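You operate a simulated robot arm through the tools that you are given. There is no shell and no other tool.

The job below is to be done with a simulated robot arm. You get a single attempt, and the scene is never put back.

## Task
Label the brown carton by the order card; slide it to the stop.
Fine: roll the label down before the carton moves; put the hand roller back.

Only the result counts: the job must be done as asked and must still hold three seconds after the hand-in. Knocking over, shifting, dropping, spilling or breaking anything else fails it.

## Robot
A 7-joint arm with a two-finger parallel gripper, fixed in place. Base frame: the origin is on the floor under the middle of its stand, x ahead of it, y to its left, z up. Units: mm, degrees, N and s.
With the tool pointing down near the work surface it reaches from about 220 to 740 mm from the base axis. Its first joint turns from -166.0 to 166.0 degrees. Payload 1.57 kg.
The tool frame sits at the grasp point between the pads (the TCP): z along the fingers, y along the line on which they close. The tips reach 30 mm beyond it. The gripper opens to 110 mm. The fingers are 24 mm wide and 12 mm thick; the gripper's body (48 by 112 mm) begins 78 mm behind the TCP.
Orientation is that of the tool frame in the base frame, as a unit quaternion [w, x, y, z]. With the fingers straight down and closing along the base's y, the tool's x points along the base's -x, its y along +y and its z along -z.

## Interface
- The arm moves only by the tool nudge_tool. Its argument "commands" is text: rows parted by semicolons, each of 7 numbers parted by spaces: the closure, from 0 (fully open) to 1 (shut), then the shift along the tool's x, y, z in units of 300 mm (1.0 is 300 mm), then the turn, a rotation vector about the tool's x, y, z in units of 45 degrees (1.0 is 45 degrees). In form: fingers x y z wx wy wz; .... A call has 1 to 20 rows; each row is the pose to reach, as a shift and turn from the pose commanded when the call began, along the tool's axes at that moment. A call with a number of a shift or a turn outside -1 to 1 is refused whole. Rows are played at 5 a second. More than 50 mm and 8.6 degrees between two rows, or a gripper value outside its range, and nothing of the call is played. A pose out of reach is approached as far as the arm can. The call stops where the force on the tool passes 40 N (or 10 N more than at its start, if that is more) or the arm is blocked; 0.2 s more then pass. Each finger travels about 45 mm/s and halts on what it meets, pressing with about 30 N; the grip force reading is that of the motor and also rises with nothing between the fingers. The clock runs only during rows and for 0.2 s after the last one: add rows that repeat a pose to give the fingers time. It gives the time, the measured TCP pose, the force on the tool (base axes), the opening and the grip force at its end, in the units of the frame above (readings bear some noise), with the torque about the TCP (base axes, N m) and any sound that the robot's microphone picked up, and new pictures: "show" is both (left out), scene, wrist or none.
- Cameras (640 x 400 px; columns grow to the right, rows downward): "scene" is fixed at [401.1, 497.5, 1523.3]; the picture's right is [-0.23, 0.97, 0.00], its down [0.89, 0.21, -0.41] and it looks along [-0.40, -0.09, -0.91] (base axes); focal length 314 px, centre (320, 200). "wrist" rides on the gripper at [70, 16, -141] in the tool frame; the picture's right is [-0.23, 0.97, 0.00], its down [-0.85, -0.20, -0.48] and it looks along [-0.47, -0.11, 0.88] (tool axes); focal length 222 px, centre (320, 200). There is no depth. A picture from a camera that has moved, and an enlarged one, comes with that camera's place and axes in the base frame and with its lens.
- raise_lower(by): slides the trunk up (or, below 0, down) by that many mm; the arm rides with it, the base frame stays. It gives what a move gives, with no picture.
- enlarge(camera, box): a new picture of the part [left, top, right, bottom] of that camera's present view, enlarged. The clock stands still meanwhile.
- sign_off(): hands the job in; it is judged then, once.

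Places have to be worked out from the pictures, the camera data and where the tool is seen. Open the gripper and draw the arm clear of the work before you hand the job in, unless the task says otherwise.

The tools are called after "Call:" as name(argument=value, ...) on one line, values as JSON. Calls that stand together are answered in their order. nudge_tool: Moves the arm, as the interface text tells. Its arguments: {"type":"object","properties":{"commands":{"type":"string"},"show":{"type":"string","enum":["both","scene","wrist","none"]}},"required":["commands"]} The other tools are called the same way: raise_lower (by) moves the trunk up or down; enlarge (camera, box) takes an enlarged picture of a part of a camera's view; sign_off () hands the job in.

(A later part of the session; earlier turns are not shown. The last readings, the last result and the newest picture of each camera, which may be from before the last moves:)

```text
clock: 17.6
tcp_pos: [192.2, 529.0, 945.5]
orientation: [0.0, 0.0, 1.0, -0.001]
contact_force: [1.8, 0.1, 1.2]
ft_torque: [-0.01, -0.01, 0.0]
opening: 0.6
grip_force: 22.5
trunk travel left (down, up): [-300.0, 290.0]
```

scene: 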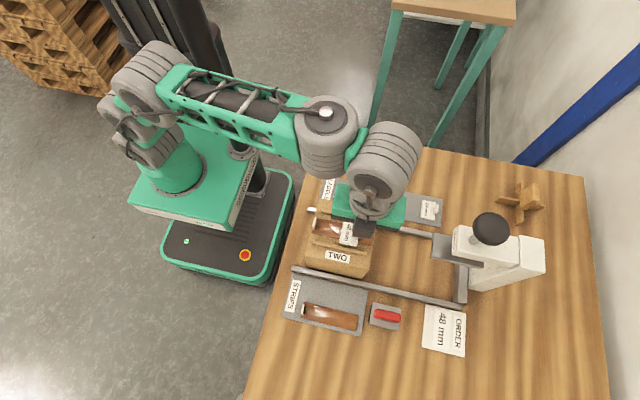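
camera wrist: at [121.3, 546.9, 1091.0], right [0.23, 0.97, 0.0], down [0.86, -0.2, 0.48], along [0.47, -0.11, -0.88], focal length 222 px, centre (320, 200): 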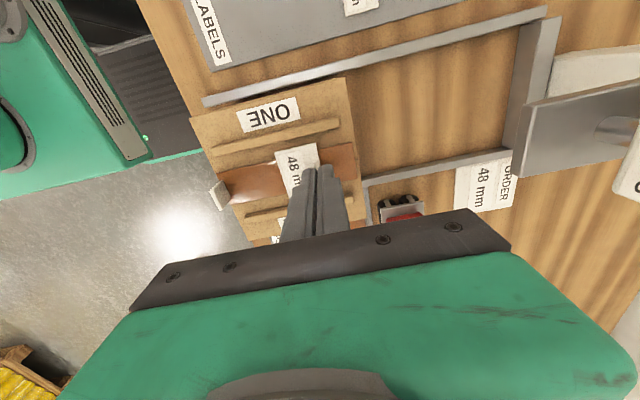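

The force is still only about 1 N, perhaps first touch. I continue down 3 mm in small steps.

Call:
nudge_tool(commands="1 0 0 0.0033 0 0 0; 1 0 0 0.0067 0 0 0; 1 0 0 0.01 0 0 0; 1 0 0 0.01 0 0 0", show="wrist")

Call:
enlarge(camera="wrist", box=[220, 110, 400, 225])

Call:
enlarge(camera="scene", box=[310, 200, 390, 270])

```text
clock: 18.6
tcp_pos: [192.6, 529.2, 945.6]
orientation: [0.001, 0.0, 1.0, 0.002]
contact_force: [-1.9, 1.5, 11.7]
ft_torque: [-0.04, 0.08, -0.02]
opening: 0.8
grip_force: 22.3
trunk travel left (down, up): [-300.0, 290.0]
camera wrist: at [123.5, 545.4, 1086.3], right [0.23, 0.97, 0.0], down [0.85, -0.2, 0.48], along [0.47, -0.11, -0.88], focal length 222 px, centre (320, 200)
```

wrist: 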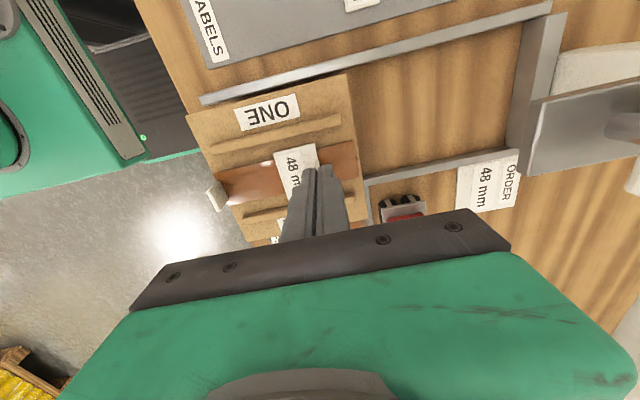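

```text
3.48 times, centred on (310, 168) of wrist
camera zoom: at [123.5, 545.4, 1086.3], right [0.23, 0.97, 0.0], down [0.85, -0.2, 0.48], along [0.47, -0.11, -0.88], focal length 773 px, centre (355, 313)
```

zoom: 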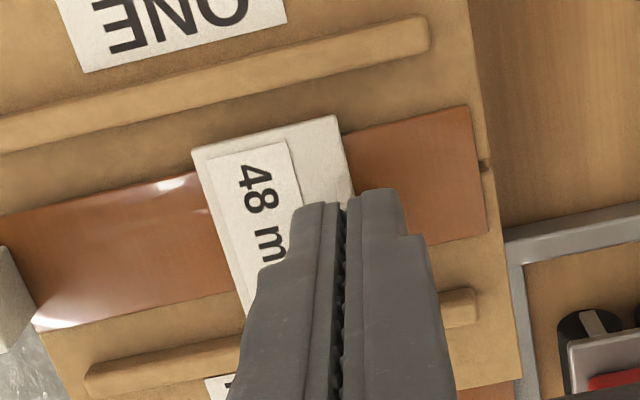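

```text
5.71 times, centred on (350, 235) of scene
camera zoom: at [401.1, 497.5, 1523.3], right [-0.23, 0.97, 0.0], down [0.89, 0.21, -0.41], along [-0.4, -0.09, -0.91], focal length 1792 px, centre (149, 0)
```

zoom: 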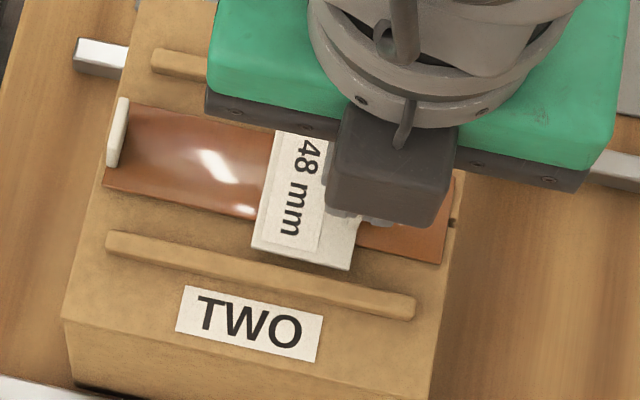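

Contact is clear: Fz≈11.7 N at TCP z≈945.5, with the label flat across the strip between the ridges. I release the tab by opening to about 33 mm in place.

Call:
nudge_tool(commands="1 0 0 0 0 0 0; 0.85 0 0 0 0 0 0; 0.7 0 0 0 0 0 0; 0.7 0 0 0 0 0 0; 0.7 0 0 0 0 0 0; 0.7 0 0 0 0 0 0", show="wrist")

Call:
enlarge(camera="wrist", box=[220, 110, 400, 225])

```text
clock: 20.0
tcp_pos: [192.4, 530.3, 943.2]
orientation: [0.001, 0.0, 1.0, 0.0]
contact_force: [-0.4, 0.3, -0.2]
ft_torque: [-0.05, 0.02, 0.0]
opening: 32.8
grip_force: 0.0
trunk travel left (down, up): [-300.0, 290.0]
camera wrist: at [124.0, 546.0, 1084.7], right [0.23, 0.97, 0.0], down [0.86, -0.2, 0.48], along [0.47, -0.11, -0.88], focal length 222 px, centre (320, 200)
```

wrist: 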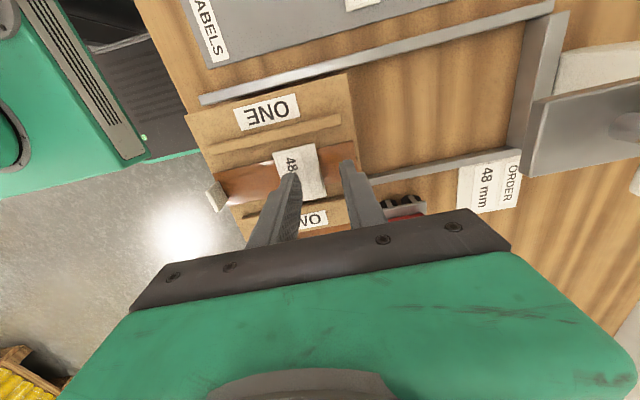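

```text
3.48 times, centred on (310, 168) of wrist
camera zoom: at [124.0, 546.0, 1084.7], right [0.23, 0.97, 0.0], down [0.86, -0.2, 0.48], along [0.47, -0.11, -0.88], focal length 773 px, centre (355, 313)
```

zoom: 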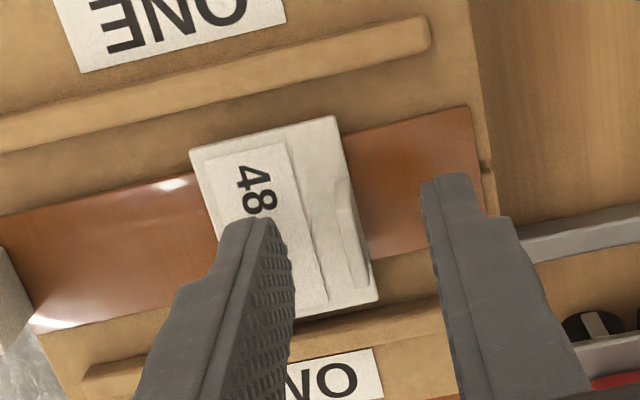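

The label stays put on the carton with the fingers clear of the tab. I lift straight up, then look down on the carton.

Call:
nudge_tool(commands="0.7 0 0 -0.03 0 0 0; 0.7 0 0 -0.08 0 0 0; 0.7 0 0 -0.2 0 0 0; 0.7 0 0 -0.32 0 0 0; 0.7 0 0 -0.32 0 0 0; 0.7 0 0 -0.32 0 0 0", show="both")

Call:
enlarge(camera="wrist", box=[220, 60, 420, 190])

Call:
enlarge(camera="wrist", box=[360, 160, 440, 220])

```text
clock: 21.4
tcp_pos: [192.9, 527.4, 1040.8]
orientation: [0.0, 0.0, 1.0, 0.0]
contact_force: [1.0, 0.4, 0.2]
ft_torque: [0.0, -0.01, 0.01]
opening: 32.9
grip_force: 0.0
trunk travel left (down, up): [-300.0, 290.0]
camera wrist: at [124.9, 544.7, 1182.0], right [0.23, 0.97, 0.0], down [0.85, -0.2, 0.48], along [0.47, -0.11, -0.88], focal length 222 px, centre (320, 200)
```

scene: 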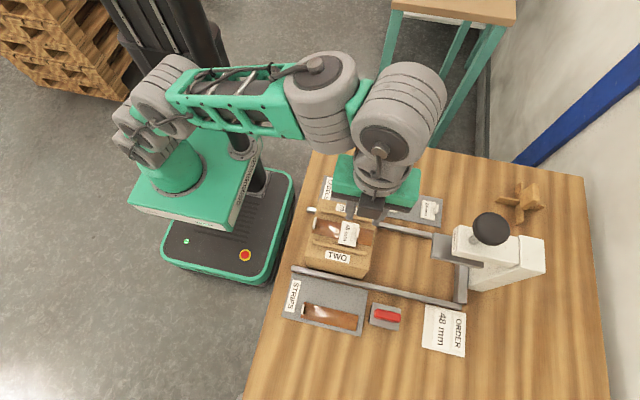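
wrist: 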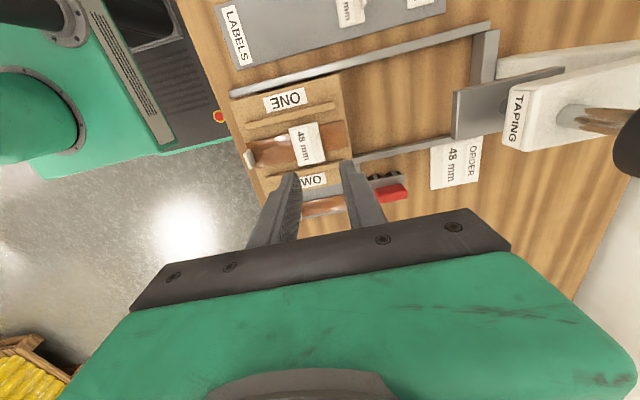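

```text
3.08 times, centred on (320, 125) of wrist
camera zoom: at [124.9, 544.7, 1182.0], right [0.23, 0.97, 0.0], down [0.85, -0.2, 0.48], along [0.47, -0.11, -0.88], focal length 684 px, centre (320, 431)
```

zoom: 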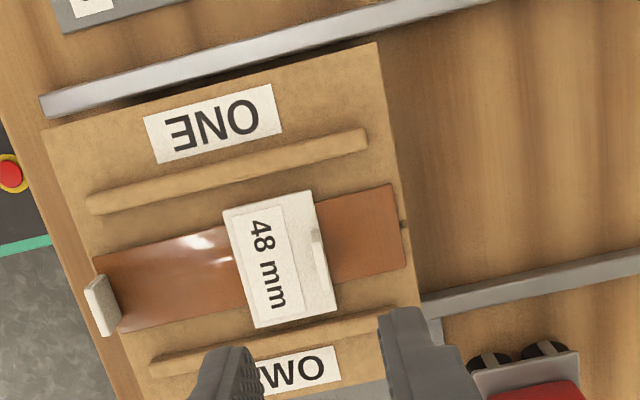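

```text
6.67 times, centred on (400, 190) of wrist
camera zoom: at [124.9, 544.7, 1182.0], right [0.23, 0.97, 0.0], down [0.85, -0.2, 0.48], along [0.47, -0.11, -0.88], focal length 1481 px, centre (-213, 267)
```

zoom: 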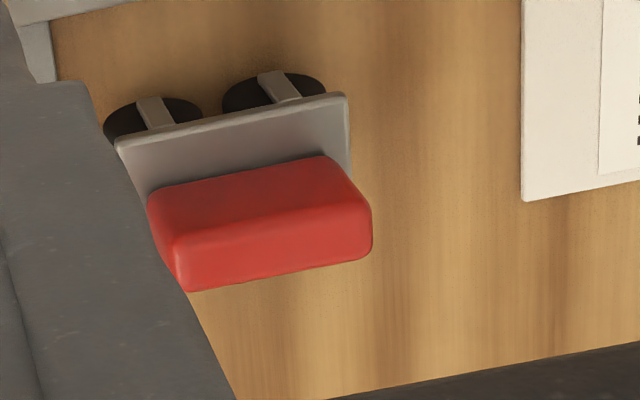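

The label lies level at about x 168–218, y 495–531 on the carton. For the roller I need the fingers closing along x, so I turn the tool +90° about its axis in two steps here, high above the carton.

Call:
nudge_tool(commands="0.7 0 0 0 0 0 0.1667; 0.7 0 0 0 0 0 0.3333; 0.7 0 0 0 0 0 0.5; 0.7 0 0 0 0 0 0.6667; 0.7 0 0 0 0 0 0.8333; 0.7 0 0 0 0 0 1; 0.7 0 0 0 0 0 1", show="scene")

```text
clock: 23.0
tcp_pos: [193.8, 531.2, 1039.7]
orientation: [0.001, 0.384, 0.923, 0.0]
contact_force: [0.4, -0.7, 0.0]
ft_torque: [0.0, -0.01, -0.03]
opening: 33.0
grip_force: 0.1
trunk travel left (down, up): [-300.0, 290.0]
```

scene: 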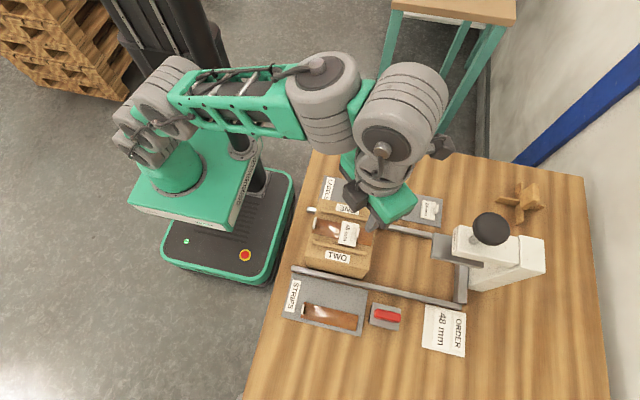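

The turn works as expected (tool x now points between −x and +y). I finish the second 45° of the turn.

Call:
nudge_tool(commands="0.7 0 0 0 0 0 0.1667; 0.7 0 0 0 0 0 0.3333; 0.7 0 0 0 0 0 0.5; 0.7 0 0 0 0 0 0.6667; 0.7 0 0 0 0 0 0.8333; 0.7 0 0 0 0 0 1; 0.7 0 0 0 0 0 1", show="both")

```text
clock: 24.6
tcp_pos: [194.0, 530.9, 1039.7]
orientation: [0.0, 0.707, 0.707, -0.001]
contact_force: [0.1, -0.6, 0.3]
ft_torque: [-0.01, 0.0, 0.0]
opening: 33.0
grip_force: 0.1
trunk travel left (down, up): [-300.0, 290.0]
camera wrist: at [210.2, 600.0, 1181.6], right [0.97, -0.23, 0.0], down [-0.2, -0.85, 0.48], along [-0.11, -0.47, -0.88], focal length 222 px, centre (320, 200)
```

scene: 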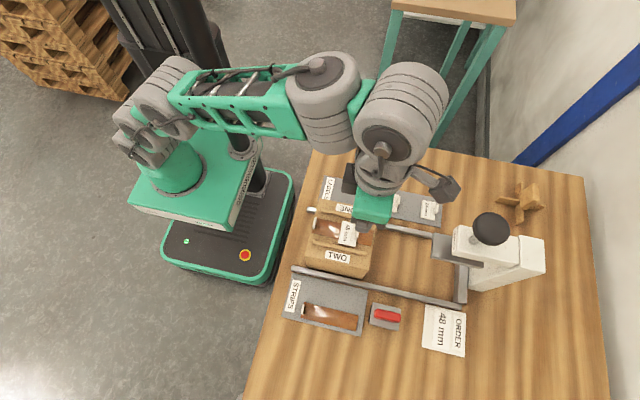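
wrist: 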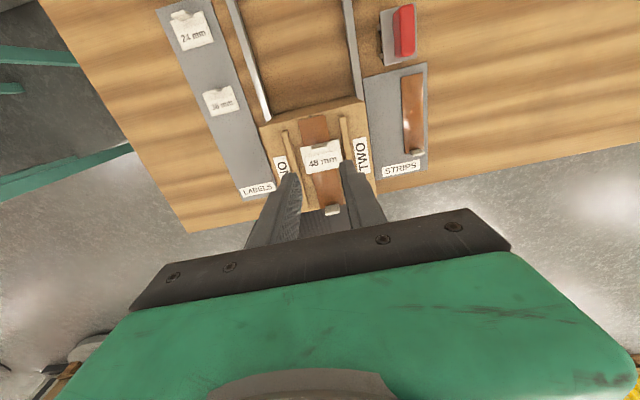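

The fingers now close along x and the label looks square on the strip. I move over the roller at about (329, 625), then lower to z≈970 for a close view.

Call:
nudge_tool(commands="0.6 0.07 0.11 0 0 0 0; 0.5 0.15 0.22 0 0 0 0; 0.5 0.23 0.33 0 0 0 0; 0.5 0.313 0.45 0 0 0 0; 0.5 0.313 0.45 0.12 0 0 0; 0.5 0.313 0.45 0.233 0 0 0; 0.5 0.313 0.45 0.233 0 0 0; 0.5 0.313 0.45 0.233 0 0 0", show="both")

Call:
enlarge(camera="wrist", box=[260, 90, 400, 200])

```text
clock: 26.4
tcp_pos: [293.4, 566.0, 965.4]
orientation: [-0.001, 0.707, 0.707, 0.0]
contact_force: [0.8, 0.1, 0.6]
ft_torque: [-0.03, 0.01, 0.01]
opening: 55.0
grip_force: 0.0
out of reach, approached as far as the arm can: row 1, 2, 3, 4, 5, 6, 7, 8
trunk travel left (down, up): [-300.0, 290.0]
camera wrist: at [309.9, 636.2, 1107.0], right [0.97, -0.23, 0.0], down [-0.2, -0.85, 0.48], along [-0.11, -0.47, -0.88], focal length 222 px, centre (320, 200)
```

scene: 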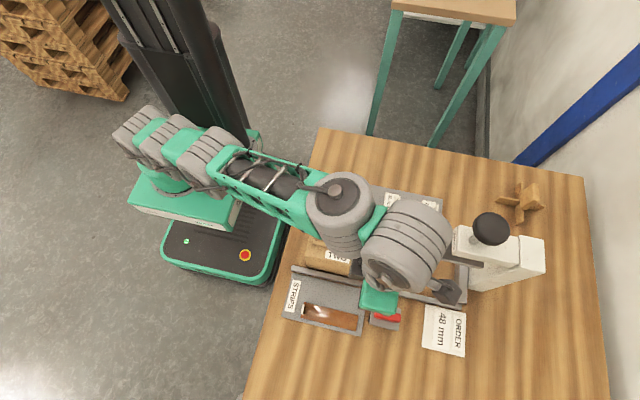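
wrist: 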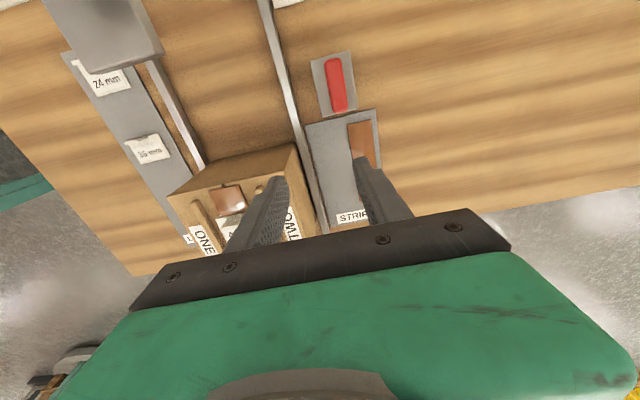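

```text
3.64 times, centred on (330, 145) of wrist
camera zoom: at [309.9, 636.2, 1107.0], right [0.97, -0.23, 0.0], down [-0.2, -0.85, 0.48], along [-0.11, -0.47, -0.88], focal length 808 px, centre (284, 400)
```

zoom: 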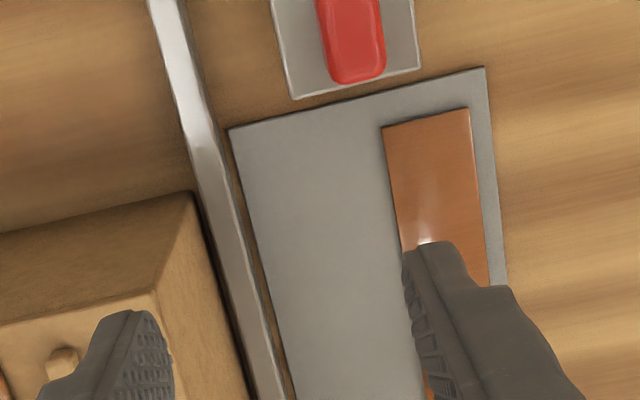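

The arm ran out of reach at r≈637 mm: the trunk is too low for this distance, with the shoulder well below the wrist. I raise the trunk by 250 mm, since the TCP is over open space, to bring the shoulder nearer wrist height.

Call:
raise_lower(by=250)

```text
clock: 28.9
tcp_pos: [293.4, 567.0, 1215.1]
orientation: [0.0, 0.707, 0.707, 0.0]
contact_force: [0.2, 0.1, 0.0]
ft_torque: [0.01, 0.0, 0.0]
opening: 55.1
grip_force: 0.1
trunk travel left (down, up): [-550.0, 40.0]
```

The trunk is up, with the TCP at z≈1215. I descend 45 mm as a test, to see where the commanded pose stands.

Call:
nudge_tool(commands="0.5 0 0 0.05 0 0 0; 0.5 0 0 0.15 0 0 0; 0.5 0 0 0.15 0 0 0", show="scene")

```text
clock: 29.8
tcp_pos: [294.3, 565.7, 1170.7]
orientation: [0.001, 0.707, 0.707, 0.0]
contact_force: [1.0, -1.5, -0.2]
ft_torque: [0.01, 0.03, -0.02]
opening: 55.1
grip_force: 0.1
trunk travel left (down, up): [-550.0, 40.0]
```

scene: 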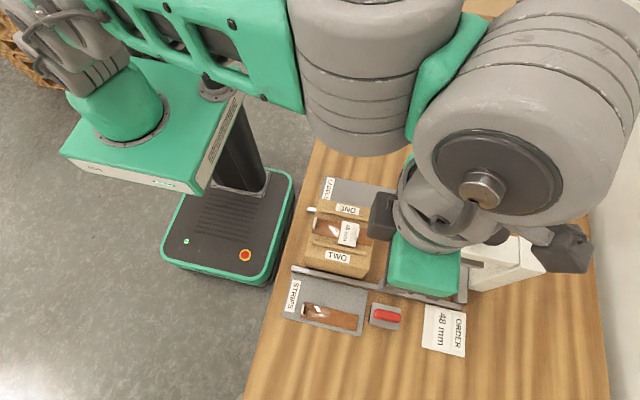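

The commanded pose matches the reached one. I now descend and move over the roller toward (329, 624, 1000).

Call:
nudge_tool(commands="0.5 0 0 0.14 0 0 0; 0.5 0 0 0.28 0 0 0; 0.5 0.05 0.03 0.4 0 0 0; 0.5 0.12 0.07 0.48 0 0 0; 0.5 0.197 0.117 0.567 0 0 0; 0.5 0.197 0.117 0.567 0 0 0; 0.5 0.197 0.117 0.567 0 0 0", show="both")

Call:
enlarge(camera="wrist", box=[260, 90, 400, 200])

```text
clock: 31.4
tcp_pos: [328.3, 627.7, 1001.2]
orientation: [0.0, 0.707, 0.707, 0.0]
contact_force: [0.4, 0.5, 0.4]
ft_torque: [-0.02, 0.01, 0.02]
opening: 55.1
grip_force: 0.1
trunk travel left (down, up): [-550.0, 40.0]
camera wrist: at [344.6, 697.0, 1143.4], right [0.97, -0.23, 0.0], down [-0.2, -0.86, 0.48], along [-0.11, -0.47, -0.88], focal length 222 px, centre (320, 200)
```

scene: 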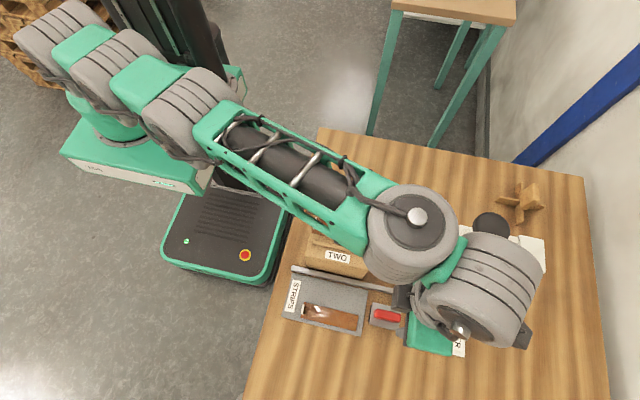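
wrist: 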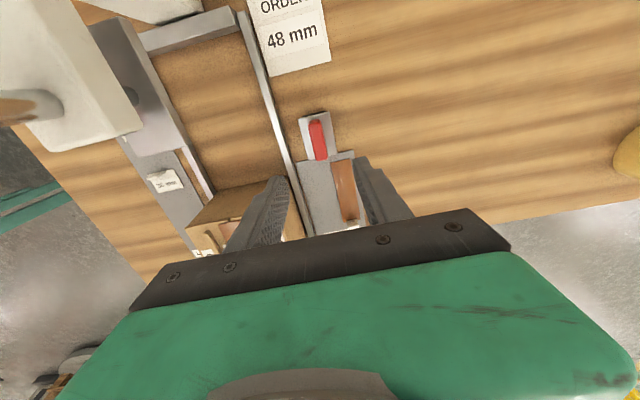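

```text
3.64 times, centred on (330, 145) of wrist
camera zoom: at [344.6, 697.0, 1143.4], right [0.97, -0.23, 0.0], down [-0.2, -0.86, 0.48], along [-0.11, -0.47, -0.88], focal length 808 px, centre (284, 400)
```

zoom: 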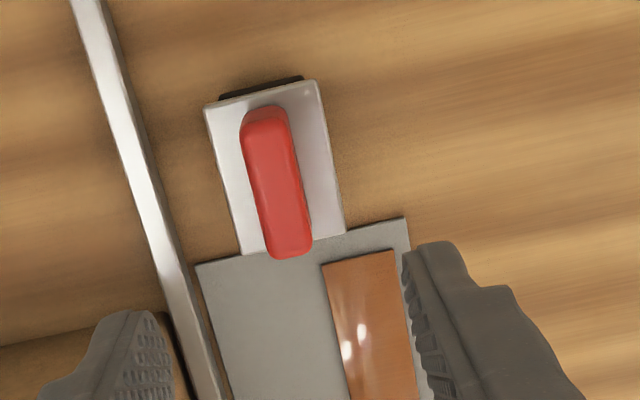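

The roller plate measures about x 301–347, y 593–654 with its top at z≈820, and the handle is ~17 mm wide, centred at (325, 623.5), with its top at z≈848. I centre over it, narrow the opening to ~31 mm and descend to z≈900.

Call:
nudge_tool(commands="0.6 -0.0127 -0.0117 0.11 0 0 0; 0.72 -0.0127 -0.0117 0.22 0 0 0; 0.72 -0.0127 -0.0117 0.337 0 0 0; 0.72 -0.0127 -0.0117 0.337 0 0 0; 0.72 -0.0127 -0.0117 0.337 0 0 0", show="both")

Call:
enlarge(camera="wrist", box=[260, 100, 400, 210])

Call:
enlarge(camera="scene", box=[340, 260, 460, 350])

```text
clock: 32.5
tcp_pos: [324.9, 623.1, 901.5]
orientation: [0.0, 0.707, 0.708, 0.0]
contact_force: [-0.4, 0.2, 0.0]
ft_torque: [0.0, -0.02, 0.04]
opening: 30.7
grip_force: 0.1
trunk travel left (down, up): [-550.0, 40.0]
camera wrist: at [340.9, 691.6, 1042.4], right [0.97, -0.23, 0.0], down [-0.2, -0.85, 0.48], along [-0.11, -0.47, -0.88], focal length 222 px, centre (320, 200)
```

scene: 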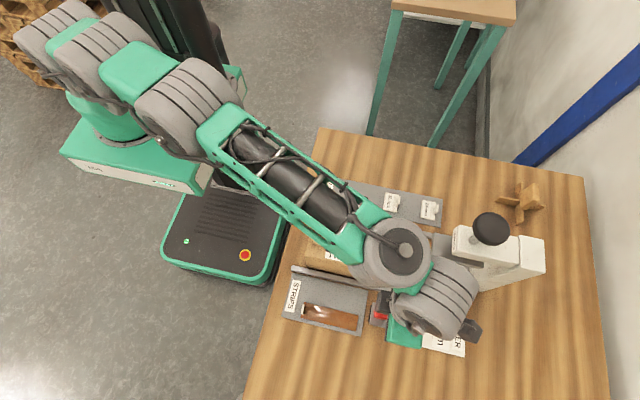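
wrist: 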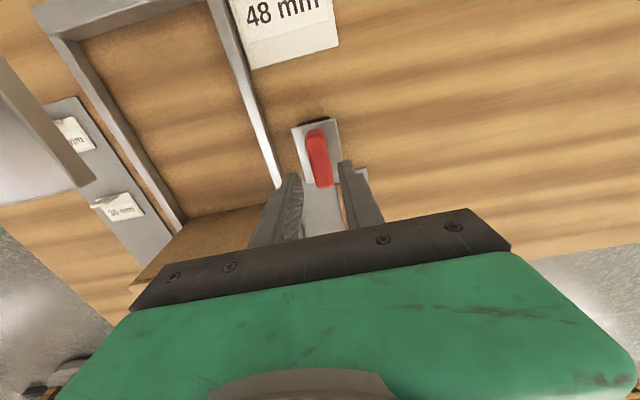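

```text
3.64 times, centred on (330, 155) of wrist
camera zoom: at [340.9, 691.6, 1042.4], right [0.97, -0.23, 0.0], down [-0.2, -0.85, 0.48], along [-0.11, -0.47, -0.88], focal length 808 px, centre (284, 364)
```

zoom: 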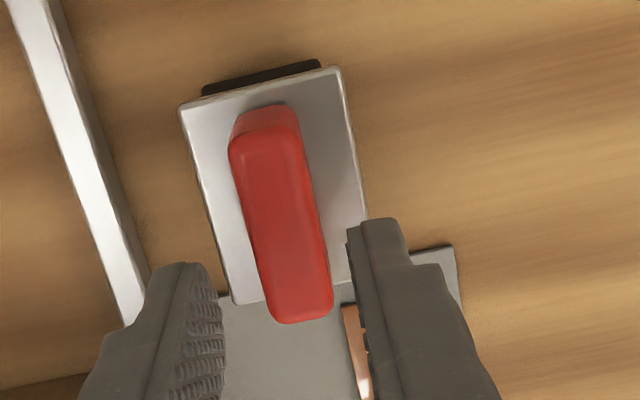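

```text
4.44 times, centred on (400, 305) of scene
camera zoom: at [401.1, 497.5, 1523.3], right [-0.23, 0.97, 0.0], down [0.89, 0.21, -0.41], along [-0.4, -0.09, -0.91], focal length 1394 px, centre (-36, -267)
```

zoom: 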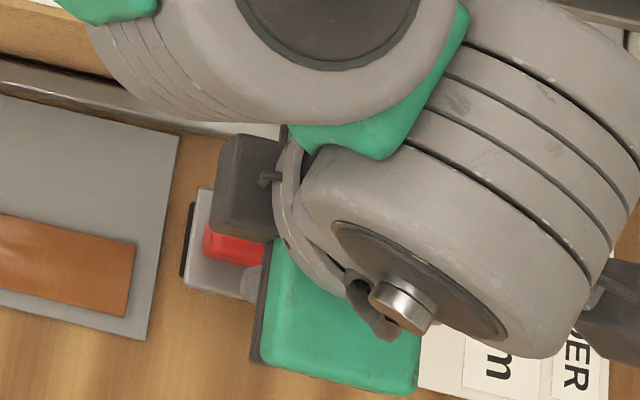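

The handle centre is at about (325, 625) and the fingers straddle it. I shift +2 mm in y, descend to z≈853 (tips just above the roller plate) and check the force.

Call:
nudge_tool(commands="0.72 0.007 0 0.06 0 0 0; 0.72 0.007 0 0.12 0 0 0; 0.72 0.007 0 0.162 0 0 0; 0.72 0.007 0 0.162 0 0 0; 0.72 0.007 0 0.162 0 0 0", show="wrist")

Call:
enlarge(camera="wrist", box=[260, 110, 400, 220])

```text
clock: 33.8
tcp_pos: [324.8, 621.2, 850.1]
orientation: [0.0, 0.707, 0.707, 0.0]
contact_force: [0.4, 0.1, -0.2]
ft_torque: [0.01, -0.01, 0.01]
opening: 31.3
grip_force: 0.0
trunk travel left (down, up): [-550.0, 40.0]
camera wrist: at [341.0, 691.1, 991.4], right [0.97, -0.23, 0.0], down [-0.2, -0.85, 0.48], along [-0.11, -0.47, -0.88], focal length 222 px, centre (320, 200)
```

wrist: 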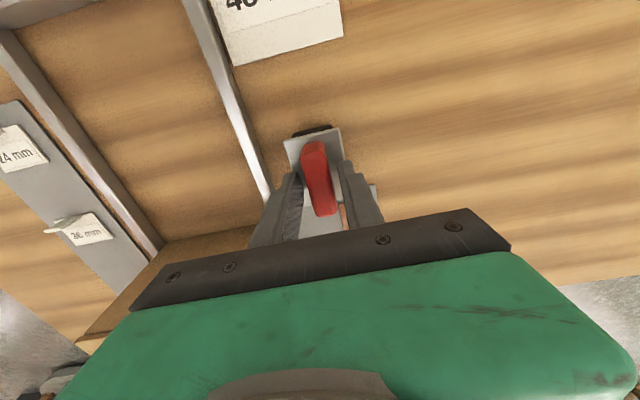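

```text
3.64 times, centred on (330, 165) of wrist
camera zoom: at [341.0, 691.1, 991.4], right [0.97, -0.23, 0.0], down [-0.2, -0.85, 0.48], along [-0.11, -0.47, -0.88], focal length 808 px, centre (284, 327)
```

zoom: 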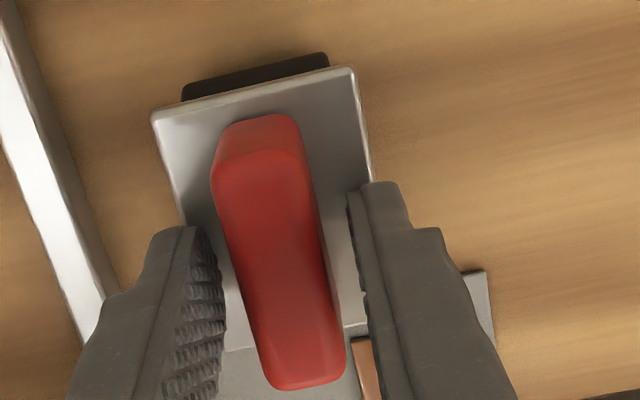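

There is no contact at z≈850. I trim +3 mm in y and +1.5 mm up, then close on the handle.

Call:
nudge_tool(commands="0.72 0.01 0 -0.005 0 0 0; 0.72 0.01 0 -0.005 0 0 0; 1 0.01 0 -0.005 0 0 0; 1 0.01 0 -0.005 0 0 0; 1 0.01 0 -0.005 0 0 0; 1 0.01 0 -0.005 0 0 0; 1 0.01 0 -0.005 0 0 0", show="wrist")

Call:
enlarge(camera="wrist", box=[260, 110, 400, 220])

```text
clock: 35.4
tcp_pos: [323.4, 625.7, 852.2]
orientation: [0.0, 0.707, 0.707, -0.001]
contact_force: [-0.8, -0.2, 0.7]
ft_torque: [0.02, 0.01, 0.05]
opening: 17.3
grip_force: 29.6
trunk travel left (down, up): [-550.0, 40.0]
camera wrist: at [340.8, 695.6, 993.0], right [0.97, -0.23, 0.0], down [-0.2, -0.85, 0.48], along [-0.11, -0.47, -0.88], focal length 222 px, centre (320, 200)
```

wrist: 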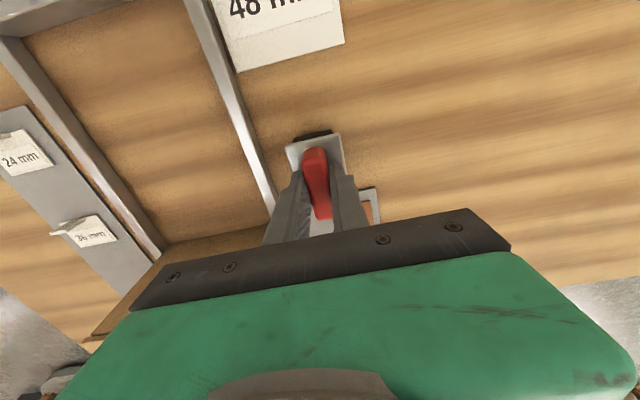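

```text
3.64 times, centred on (330, 165) of wrist
camera zoom: at [340.8, 695.6, 993.0], right [0.97, -0.23, 0.0], down [-0.2, -0.85, 0.48], along [-0.11, -0.47, -0.88], focal length 808 px, centre (284, 327)
```

zoom: 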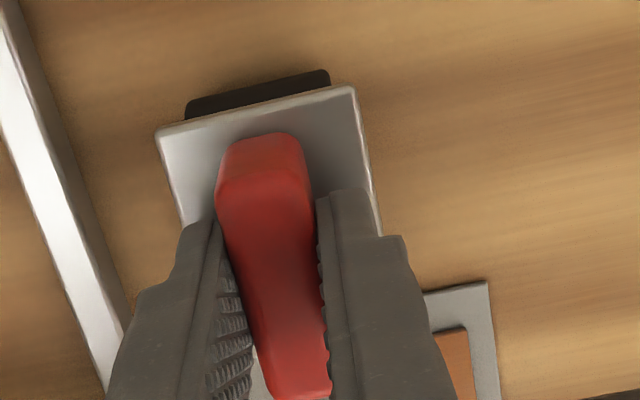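

The roller handle is held (17.3 mm opening, 29.6 N); the grasp TCP was (324.3, 625.6, 852.1), which I keep as the home pose. I lift it straight up to about z 1020 before carrying it.

Call:
nudge_tool(commands="1 0 0 -0.03 0 0 0; 1 0 0 -0.1 0 0 0; 1 0 0 -0.22 0 0 0; 1 0 0 -0.34 0 0 0; 1 0 0 -0.46 0 0 0; 1 0 0 -0.56 0 0 0; 1 0 0 -0.56 0 0 0; 1 0 0 -0.56 0 0 0", show="both")

Call:
enlarge(camera="wrist", box=[260, 110, 400, 220])

Call:
enlarge(camera="scene", box=[280, 180, 480, 360])

```text
clock: 37.1
tcp_pos: [322.4, 626.1, 1019.5]
orientation: [0.0, 0.707, 0.707, 0.0]
contact_force: [-0.4, -0.3, -0.4]
ft_torque: [0.01, 0.01, 0.01]
opening: 17.6
grip_force: 29.8
trunk travel left (down, up): [-550.0, 40.0]
camera wrist: at [339.2, 695.7, 1161.0], right [0.97, -0.23, 0.0], down [-0.2, -0.85, 0.48], along [-0.11, -0.47, -0.88], focal length 222 px, centre (320, 200)
```

scene: 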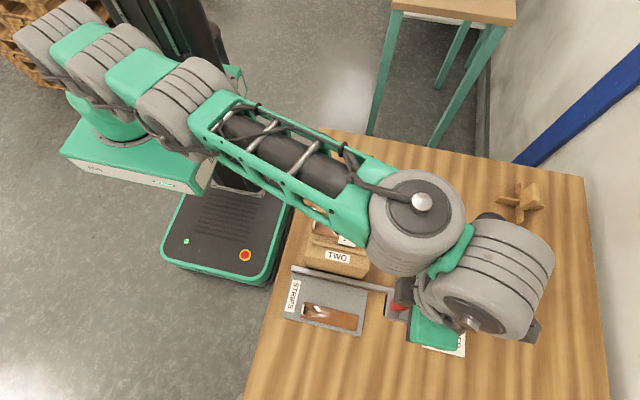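
wrist: 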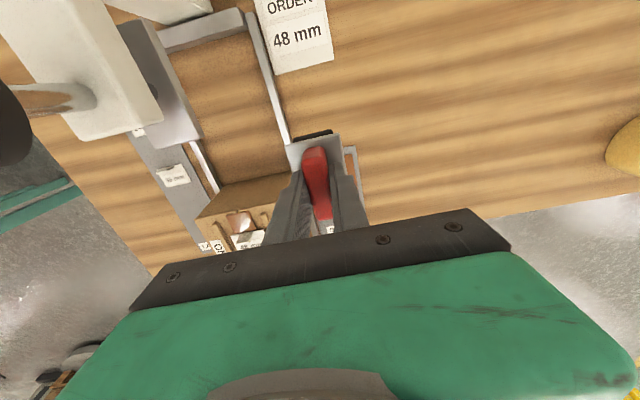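

```text
3.64 times, centred on (330, 165) of wrist
camera zoom: at [339.2, 695.7, 1161.0], right [0.97, -0.23, 0.0], down [-0.2, -0.85, 0.48], along [-0.11, -0.47, -0.88], focal length 808 px, centre (284, 327)
```

zoom: 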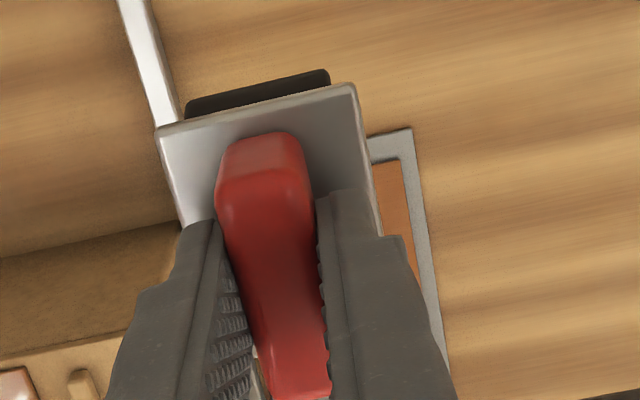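

```text
2.22 times, centred on (380, 270) of scene
camera zoom: at [401.1, 497.5, 1523.3], right [-0.23, 0.97, 0.0], down [0.89, 0.21, -0.41], along [-0.4, -0.09, -0.91], focal length 697 px, centre (187, 44)
```

zoom: 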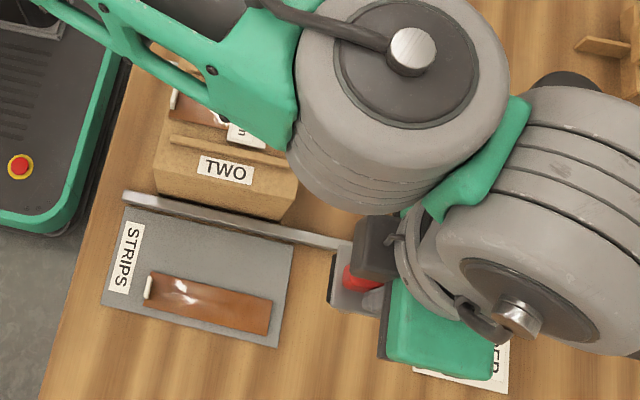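

The roller is lifted cleanly and held level. I carry it at z≈1020 to above the −y part of the carton, toward (192, 480).

Call:
nudge_tool(commands="1 -0.1 -0.09 0 0 0 0; 1 -0.2 -0.18 0 0 0 0; 1 -0.3 -0.27 0 0 0 0; 1 -0.4 -0.36 0 0 0 0; 1 -0.487 -0.436 0 0 0 0; 1 -0.487 -0.436 0 0 0 0; 1 -0.487 -0.436 0 0 0 0", show="both")

Call:
enlarge(camera="wrist", box=[240, 60, 420, 220])

Call:
enlarge(camera="scene", box=[280, 160, 420, 290])

```text
clock: 38.8
tcp_pos: [193.5, 481.2, 1020.8]
orientation: [0.0, 0.707, 0.707, -0.001]
contact_force: [0.6, 0.4, -0.9]
ft_torque: [0.0, 0.01, 0.03]
opening: 17.3
grip_force: 30.2
trunk travel left (down, up): [-550.0, 40.0]
camera wrist: at [209.9, 552.1, 1162.1], right [0.97, -0.23, 0.0], down [-0.2, -0.85, 0.48], along [-0.11, -0.47, -0.88], focal length 222 px, centre (320, 200)
```

scene: 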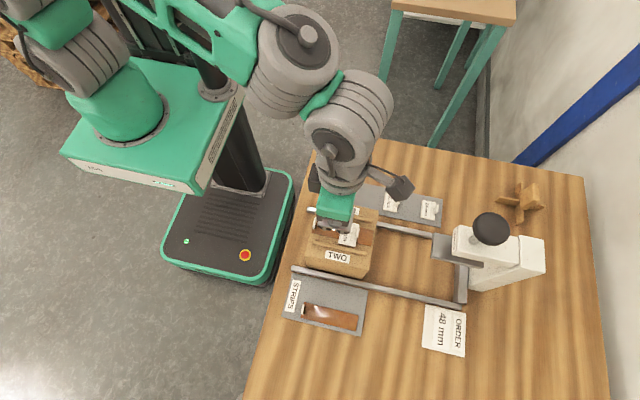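
wrist: 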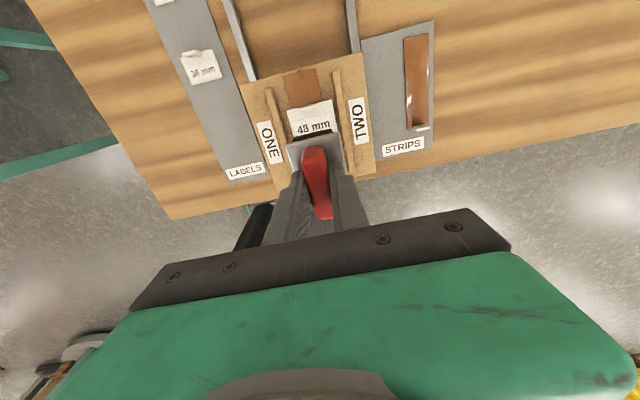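

```text
2.50 times, centred on (330, 140) of wrist
camera zoom: at [209.9, 552.1, 1162.1], right [0.97, -0.23, 0.0], down [-0.2, -0.85, 0.48], along [-0.11, -0.47, -0.88], focal length 555 px, centre (295, 350)
```

zoom: 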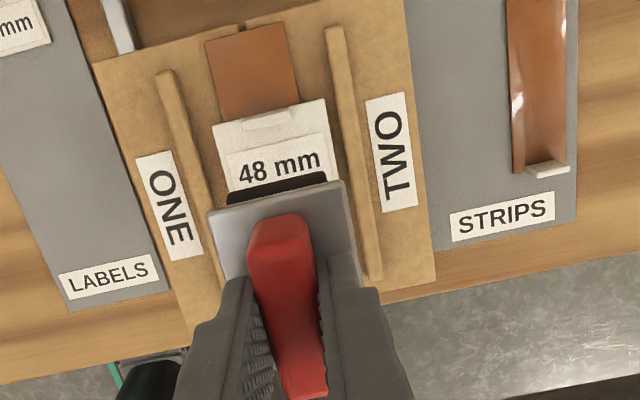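

```text
3.08 times, centred on (350, 225) of scene
camera zoom: at [401.1, 497.5, 1523.3], right [-0.23, 0.97, 0.0], down [0.89, 0.21, -0.41], along [-0.4, -0.09, -0.91], focal length 965 px, centre (228, 123)
```

zoom: 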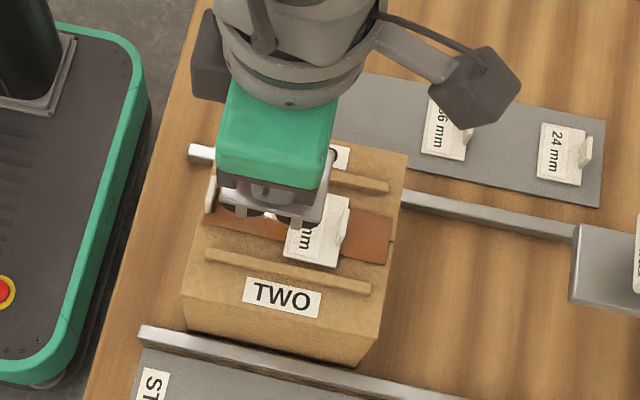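

The view shows the label square between the ridges with its tab toward +y and the roller held above, lined up. I shift 2 mm in −y and 1.5 mm in −x and lower to z≈986, just above contact.

Call:
nudge_tool(commands="1 -0.007 -0.005 0.03 0 0 0; 1 -0.007 -0.005 0.08 0 0 0; 1 -0.007 -0.005 0.115 0 0 0; 1 -0.007 -0.005 0.115 0 0 0; 1 -0.007 -0.005 0.115 0 0 0", show="both")

Call:
enlarge(camera="wrist", box=[240, 60, 420, 220])

Call:
enlarge(camera="scene", box=[290, 180, 400, 290])

```text
clock: 40.0
tcp_pos: [191.8, 479.4, 986.1]
orientation: [0.0, 0.707, 0.707, 0.0]
contact_force: [1.0, 0.4, -2.5]
ft_torque: [0.02, 0.0, 0.03]
opening: 17.5
grip_force: 29.8
trunk travel left (down, up): [-550.0, 40.0]
camera wrist: at [208.1, 549.8, 1126.8], right [0.97, -0.23, 0.0], down [-0.2, -0.85, 0.48], along [-0.11, -0.47, -0.88], focal length 222 px, centre (320, 200)
```

scene: 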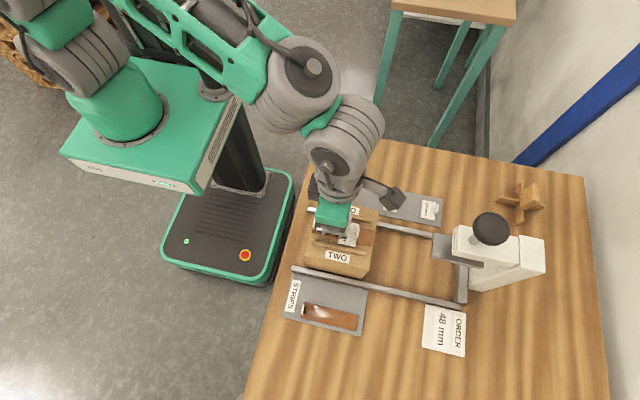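
wrist: 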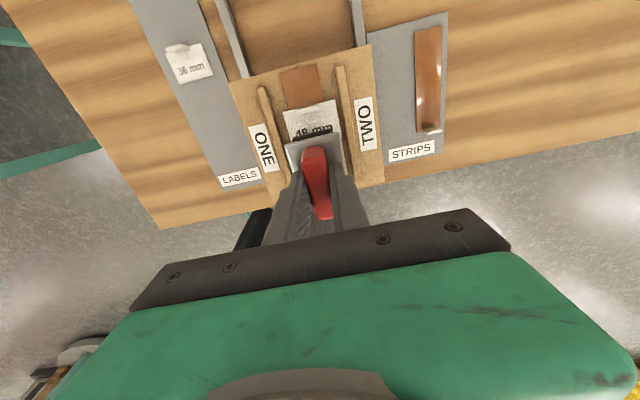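

```text
2.50 times, centred on (330, 140) of wrist
camera zoom: at [208.1, 549.8, 1126.8], right [0.97, -0.23, 0.0], down [-0.2, -0.85, 0.48], along [-0.11, -0.47, -0.88], focal length 555 px, centre (295, 350)
```

zoom: 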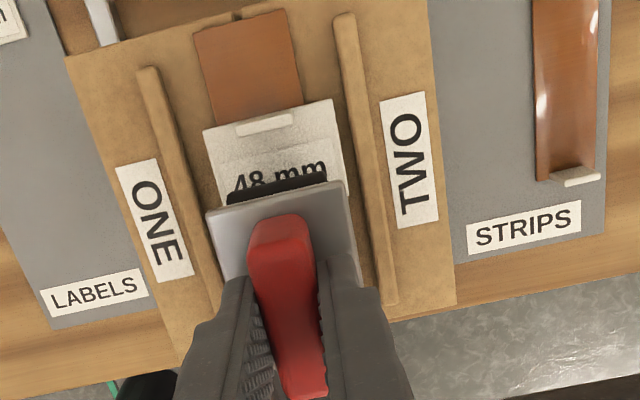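

```text
3.64 times, centred on (345, 235) of scene
camera zoom: at [401.1, 497.5, 1523.3], right [-0.23, 0.97, 0.0], down [0.89, 0.21, -0.41], along [-0.4, -0.09, -0.91], focal length 1140 px, centre (229, 73)
```

zoom: 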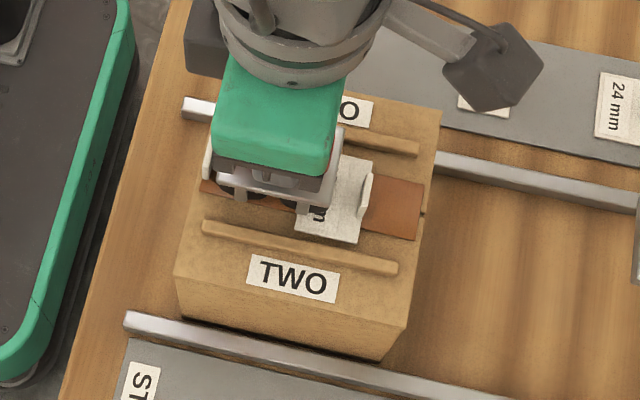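

The roller is just behind the label's −y edge and clear of the strip's tab. I creep down 8 mm in small steps, watching the force.

Call:
nudge_tool(commands="1 0 0 0.0067 0 0 0; 1 0 0 0.0133 0 0 0; 1 0 0 0.02 0 0 0; 1 0 0 0.0267 0 0 0; 1 0 0 0.0267 0 0 0", show="none")

```text
clock: 41.1
tcp_pos: [192.6, 478.4, 976.3]
orientation: [0.0, 0.707, 0.707, 0.0]
contact_force: [-0.8, 0.2, -2.0]
ft_torque: [-0.01, 0.0, -0.01]
opening: 17.2
grip_force: 29.8
trunk travel left (down, up): [-550.0, 40.0]
```

There is still no contact at z≈976, so I continue down 4 mm in 1 mm steps.

Call:
nudge_tool(commands="1 0 0 0.0033 0 0 0; 1 0 0 0.0067 0 0 0; 1 0 0 0.01 0 0 0; 1 0 0 0.0133 0 0 0; 1 0 0 0.0133 0 0 0", show="both")

Call:
enlarge(camera="wrist", box=[240, 60, 420, 220])

Call:
enlarge(camera="scene", box=[300, 190, 380, 270])

```text
clock: 42.4
tcp_pos: [193.0, 477.9, 974.8]
orientation: [-0.001, 0.707, 0.707, 0.002]
contact_force: [1.7, -0.6, 12.4]
ft_torque: [0.25, -0.02, -0.01]
opening: 17.5
grip_force: 29.7
trunk travel left (down, up): [-550.0, 40.0]
camera wrist: at [209.0, 547.4, 1116.7], right [0.97, -0.23, 0.0], down [-0.2, -0.86, 0.48], along [-0.11, -0.46, -0.88], focal length 222 px, centre (320, 200)
```

scene: 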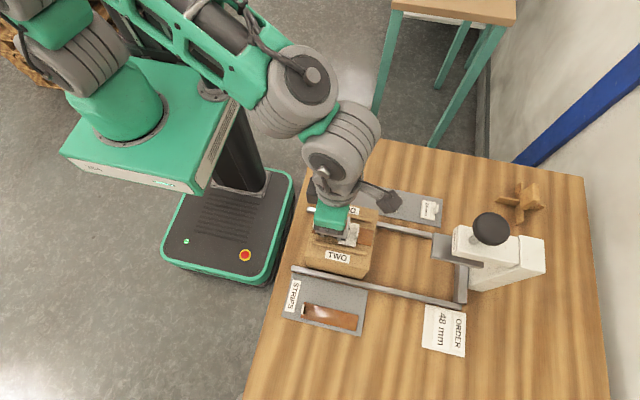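
wrist: 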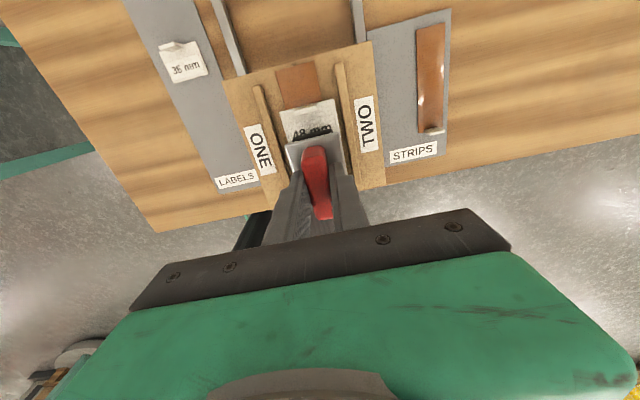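

```text
2.50 times, centred on (330, 140) of wrist
camera zoom: at [209.0, 547.4, 1116.7], right [0.97, -0.23, 0.0], down [-0.2, -0.86, 0.48], along [-0.11, -0.46, -0.88], focal length 555 px, centre (295, 350)
```

zoom: 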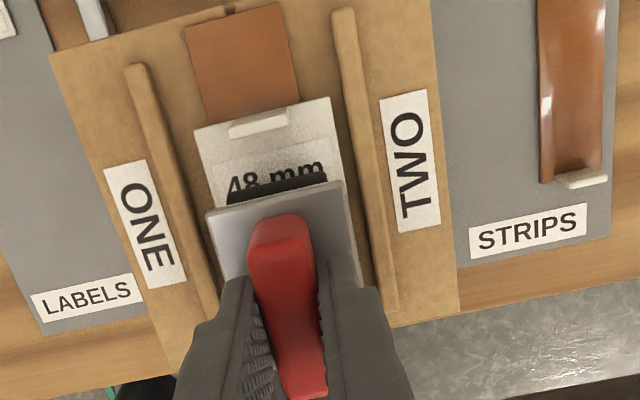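

```text
5.00 times, centred on (340, 230) of scene
camera zoom: at [401.1, 497.5, 1523.3], right [-0.23, 0.97, 0.0], down [0.89, 0.21, -0.41], along [-0.4, -0.09, -0.91], focal length 1568 px, centre (220, 50)
```

zoom: 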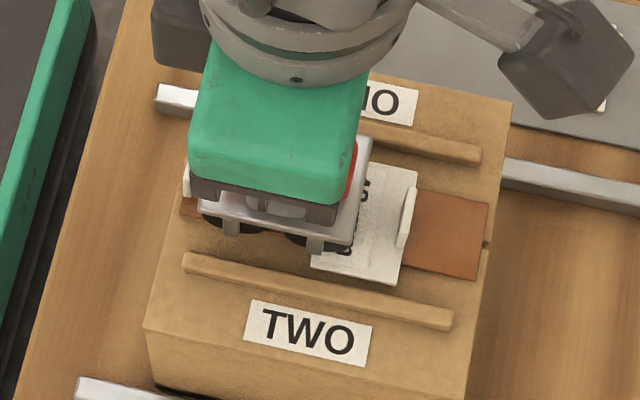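

The roller's front drum is on the label: Fz rose by about 14 N, and the 0.25 N·m torque puts that contact 18 mm ahead of the TCP (y≈496). I roll forward in +y 15 mm toward the tab, keeping the pressure.

Call:
nudge_tool(commands="1 0 0 0.003 0 0 0; 1 0.01 0 0.003 0 0 0; 1 0.02 0 0.003 0 0 0; 1 0.03 0 0.003 0 0 0; 1 0.04 0 0.003 0 0 0; 1 0.05 0 0.003 0 0 0; 1 0.05 0 0.003 0 0 0", show="both")

Call:
enlarge(camera="wrist", box=[240, 60, 420, 220])

Call:
enlarge(camera="scene", box=[300, 190, 380, 270])

```text
clock: 44.0
tcp_pos: [192.9, 493.4, 974.0]
orientation: [0.0, 0.707, 0.707, 0.003]
contact_force: [-0.2, 0.9, 25.1]
ft_torque: [0.51, 0.02, 0.0]
opening: 17.4
grip_force: 30.0
trunk travel left (down, up): [-550.0, 40.0]
camera wrist: at [209.0, 562.9, 1116.0], right [0.97, -0.23, 0.0], down [-0.2, -0.86, 0.48], along [-0.11, -0.46, -0.88], focal length 222 px, centre (320, 200)
```

scene: 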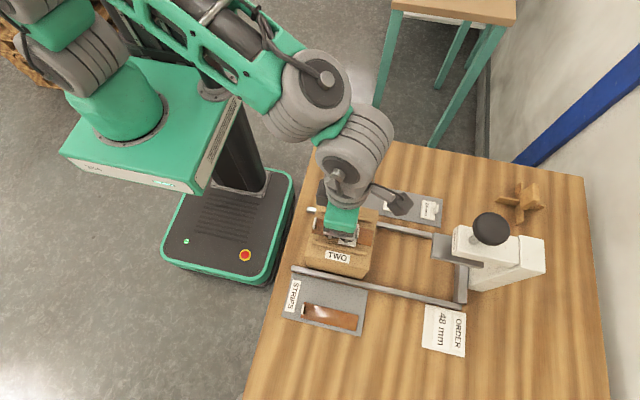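
wrist: 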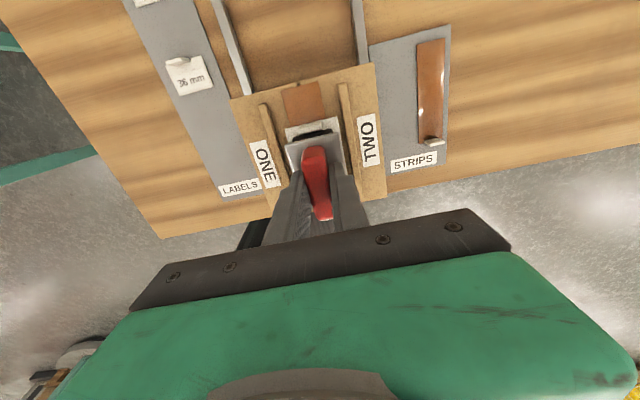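

```text
2.50 times, centred on (330, 140) of wrist
camera zoom: at [209.0, 562.9, 1116.0], right [0.97, -0.23, 0.0], down [-0.2, -0.86, 0.48], along [-0.11, -0.46, -0.88], focal length 555 px, centre (295, 350)
```

zoom: 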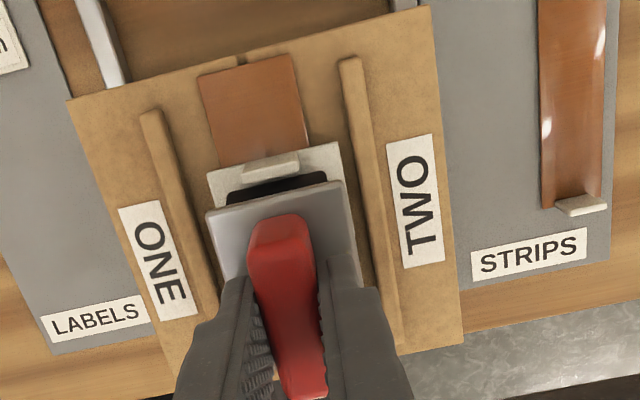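

```text
5.00 times, centred on (340, 230) of scene
camera zoom: at [401.1, 497.5, 1523.3], right [-0.23, 0.97, 0.0], down [0.89, 0.21, -0.41], along [-0.4, -0.09, -0.91], focal length 1568 px, centre (220, 50)
```

zoom: 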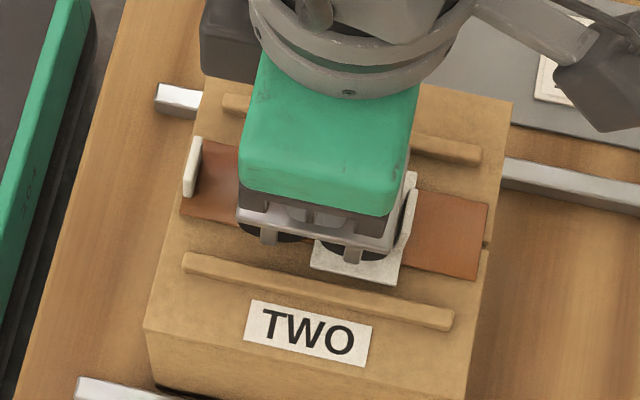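

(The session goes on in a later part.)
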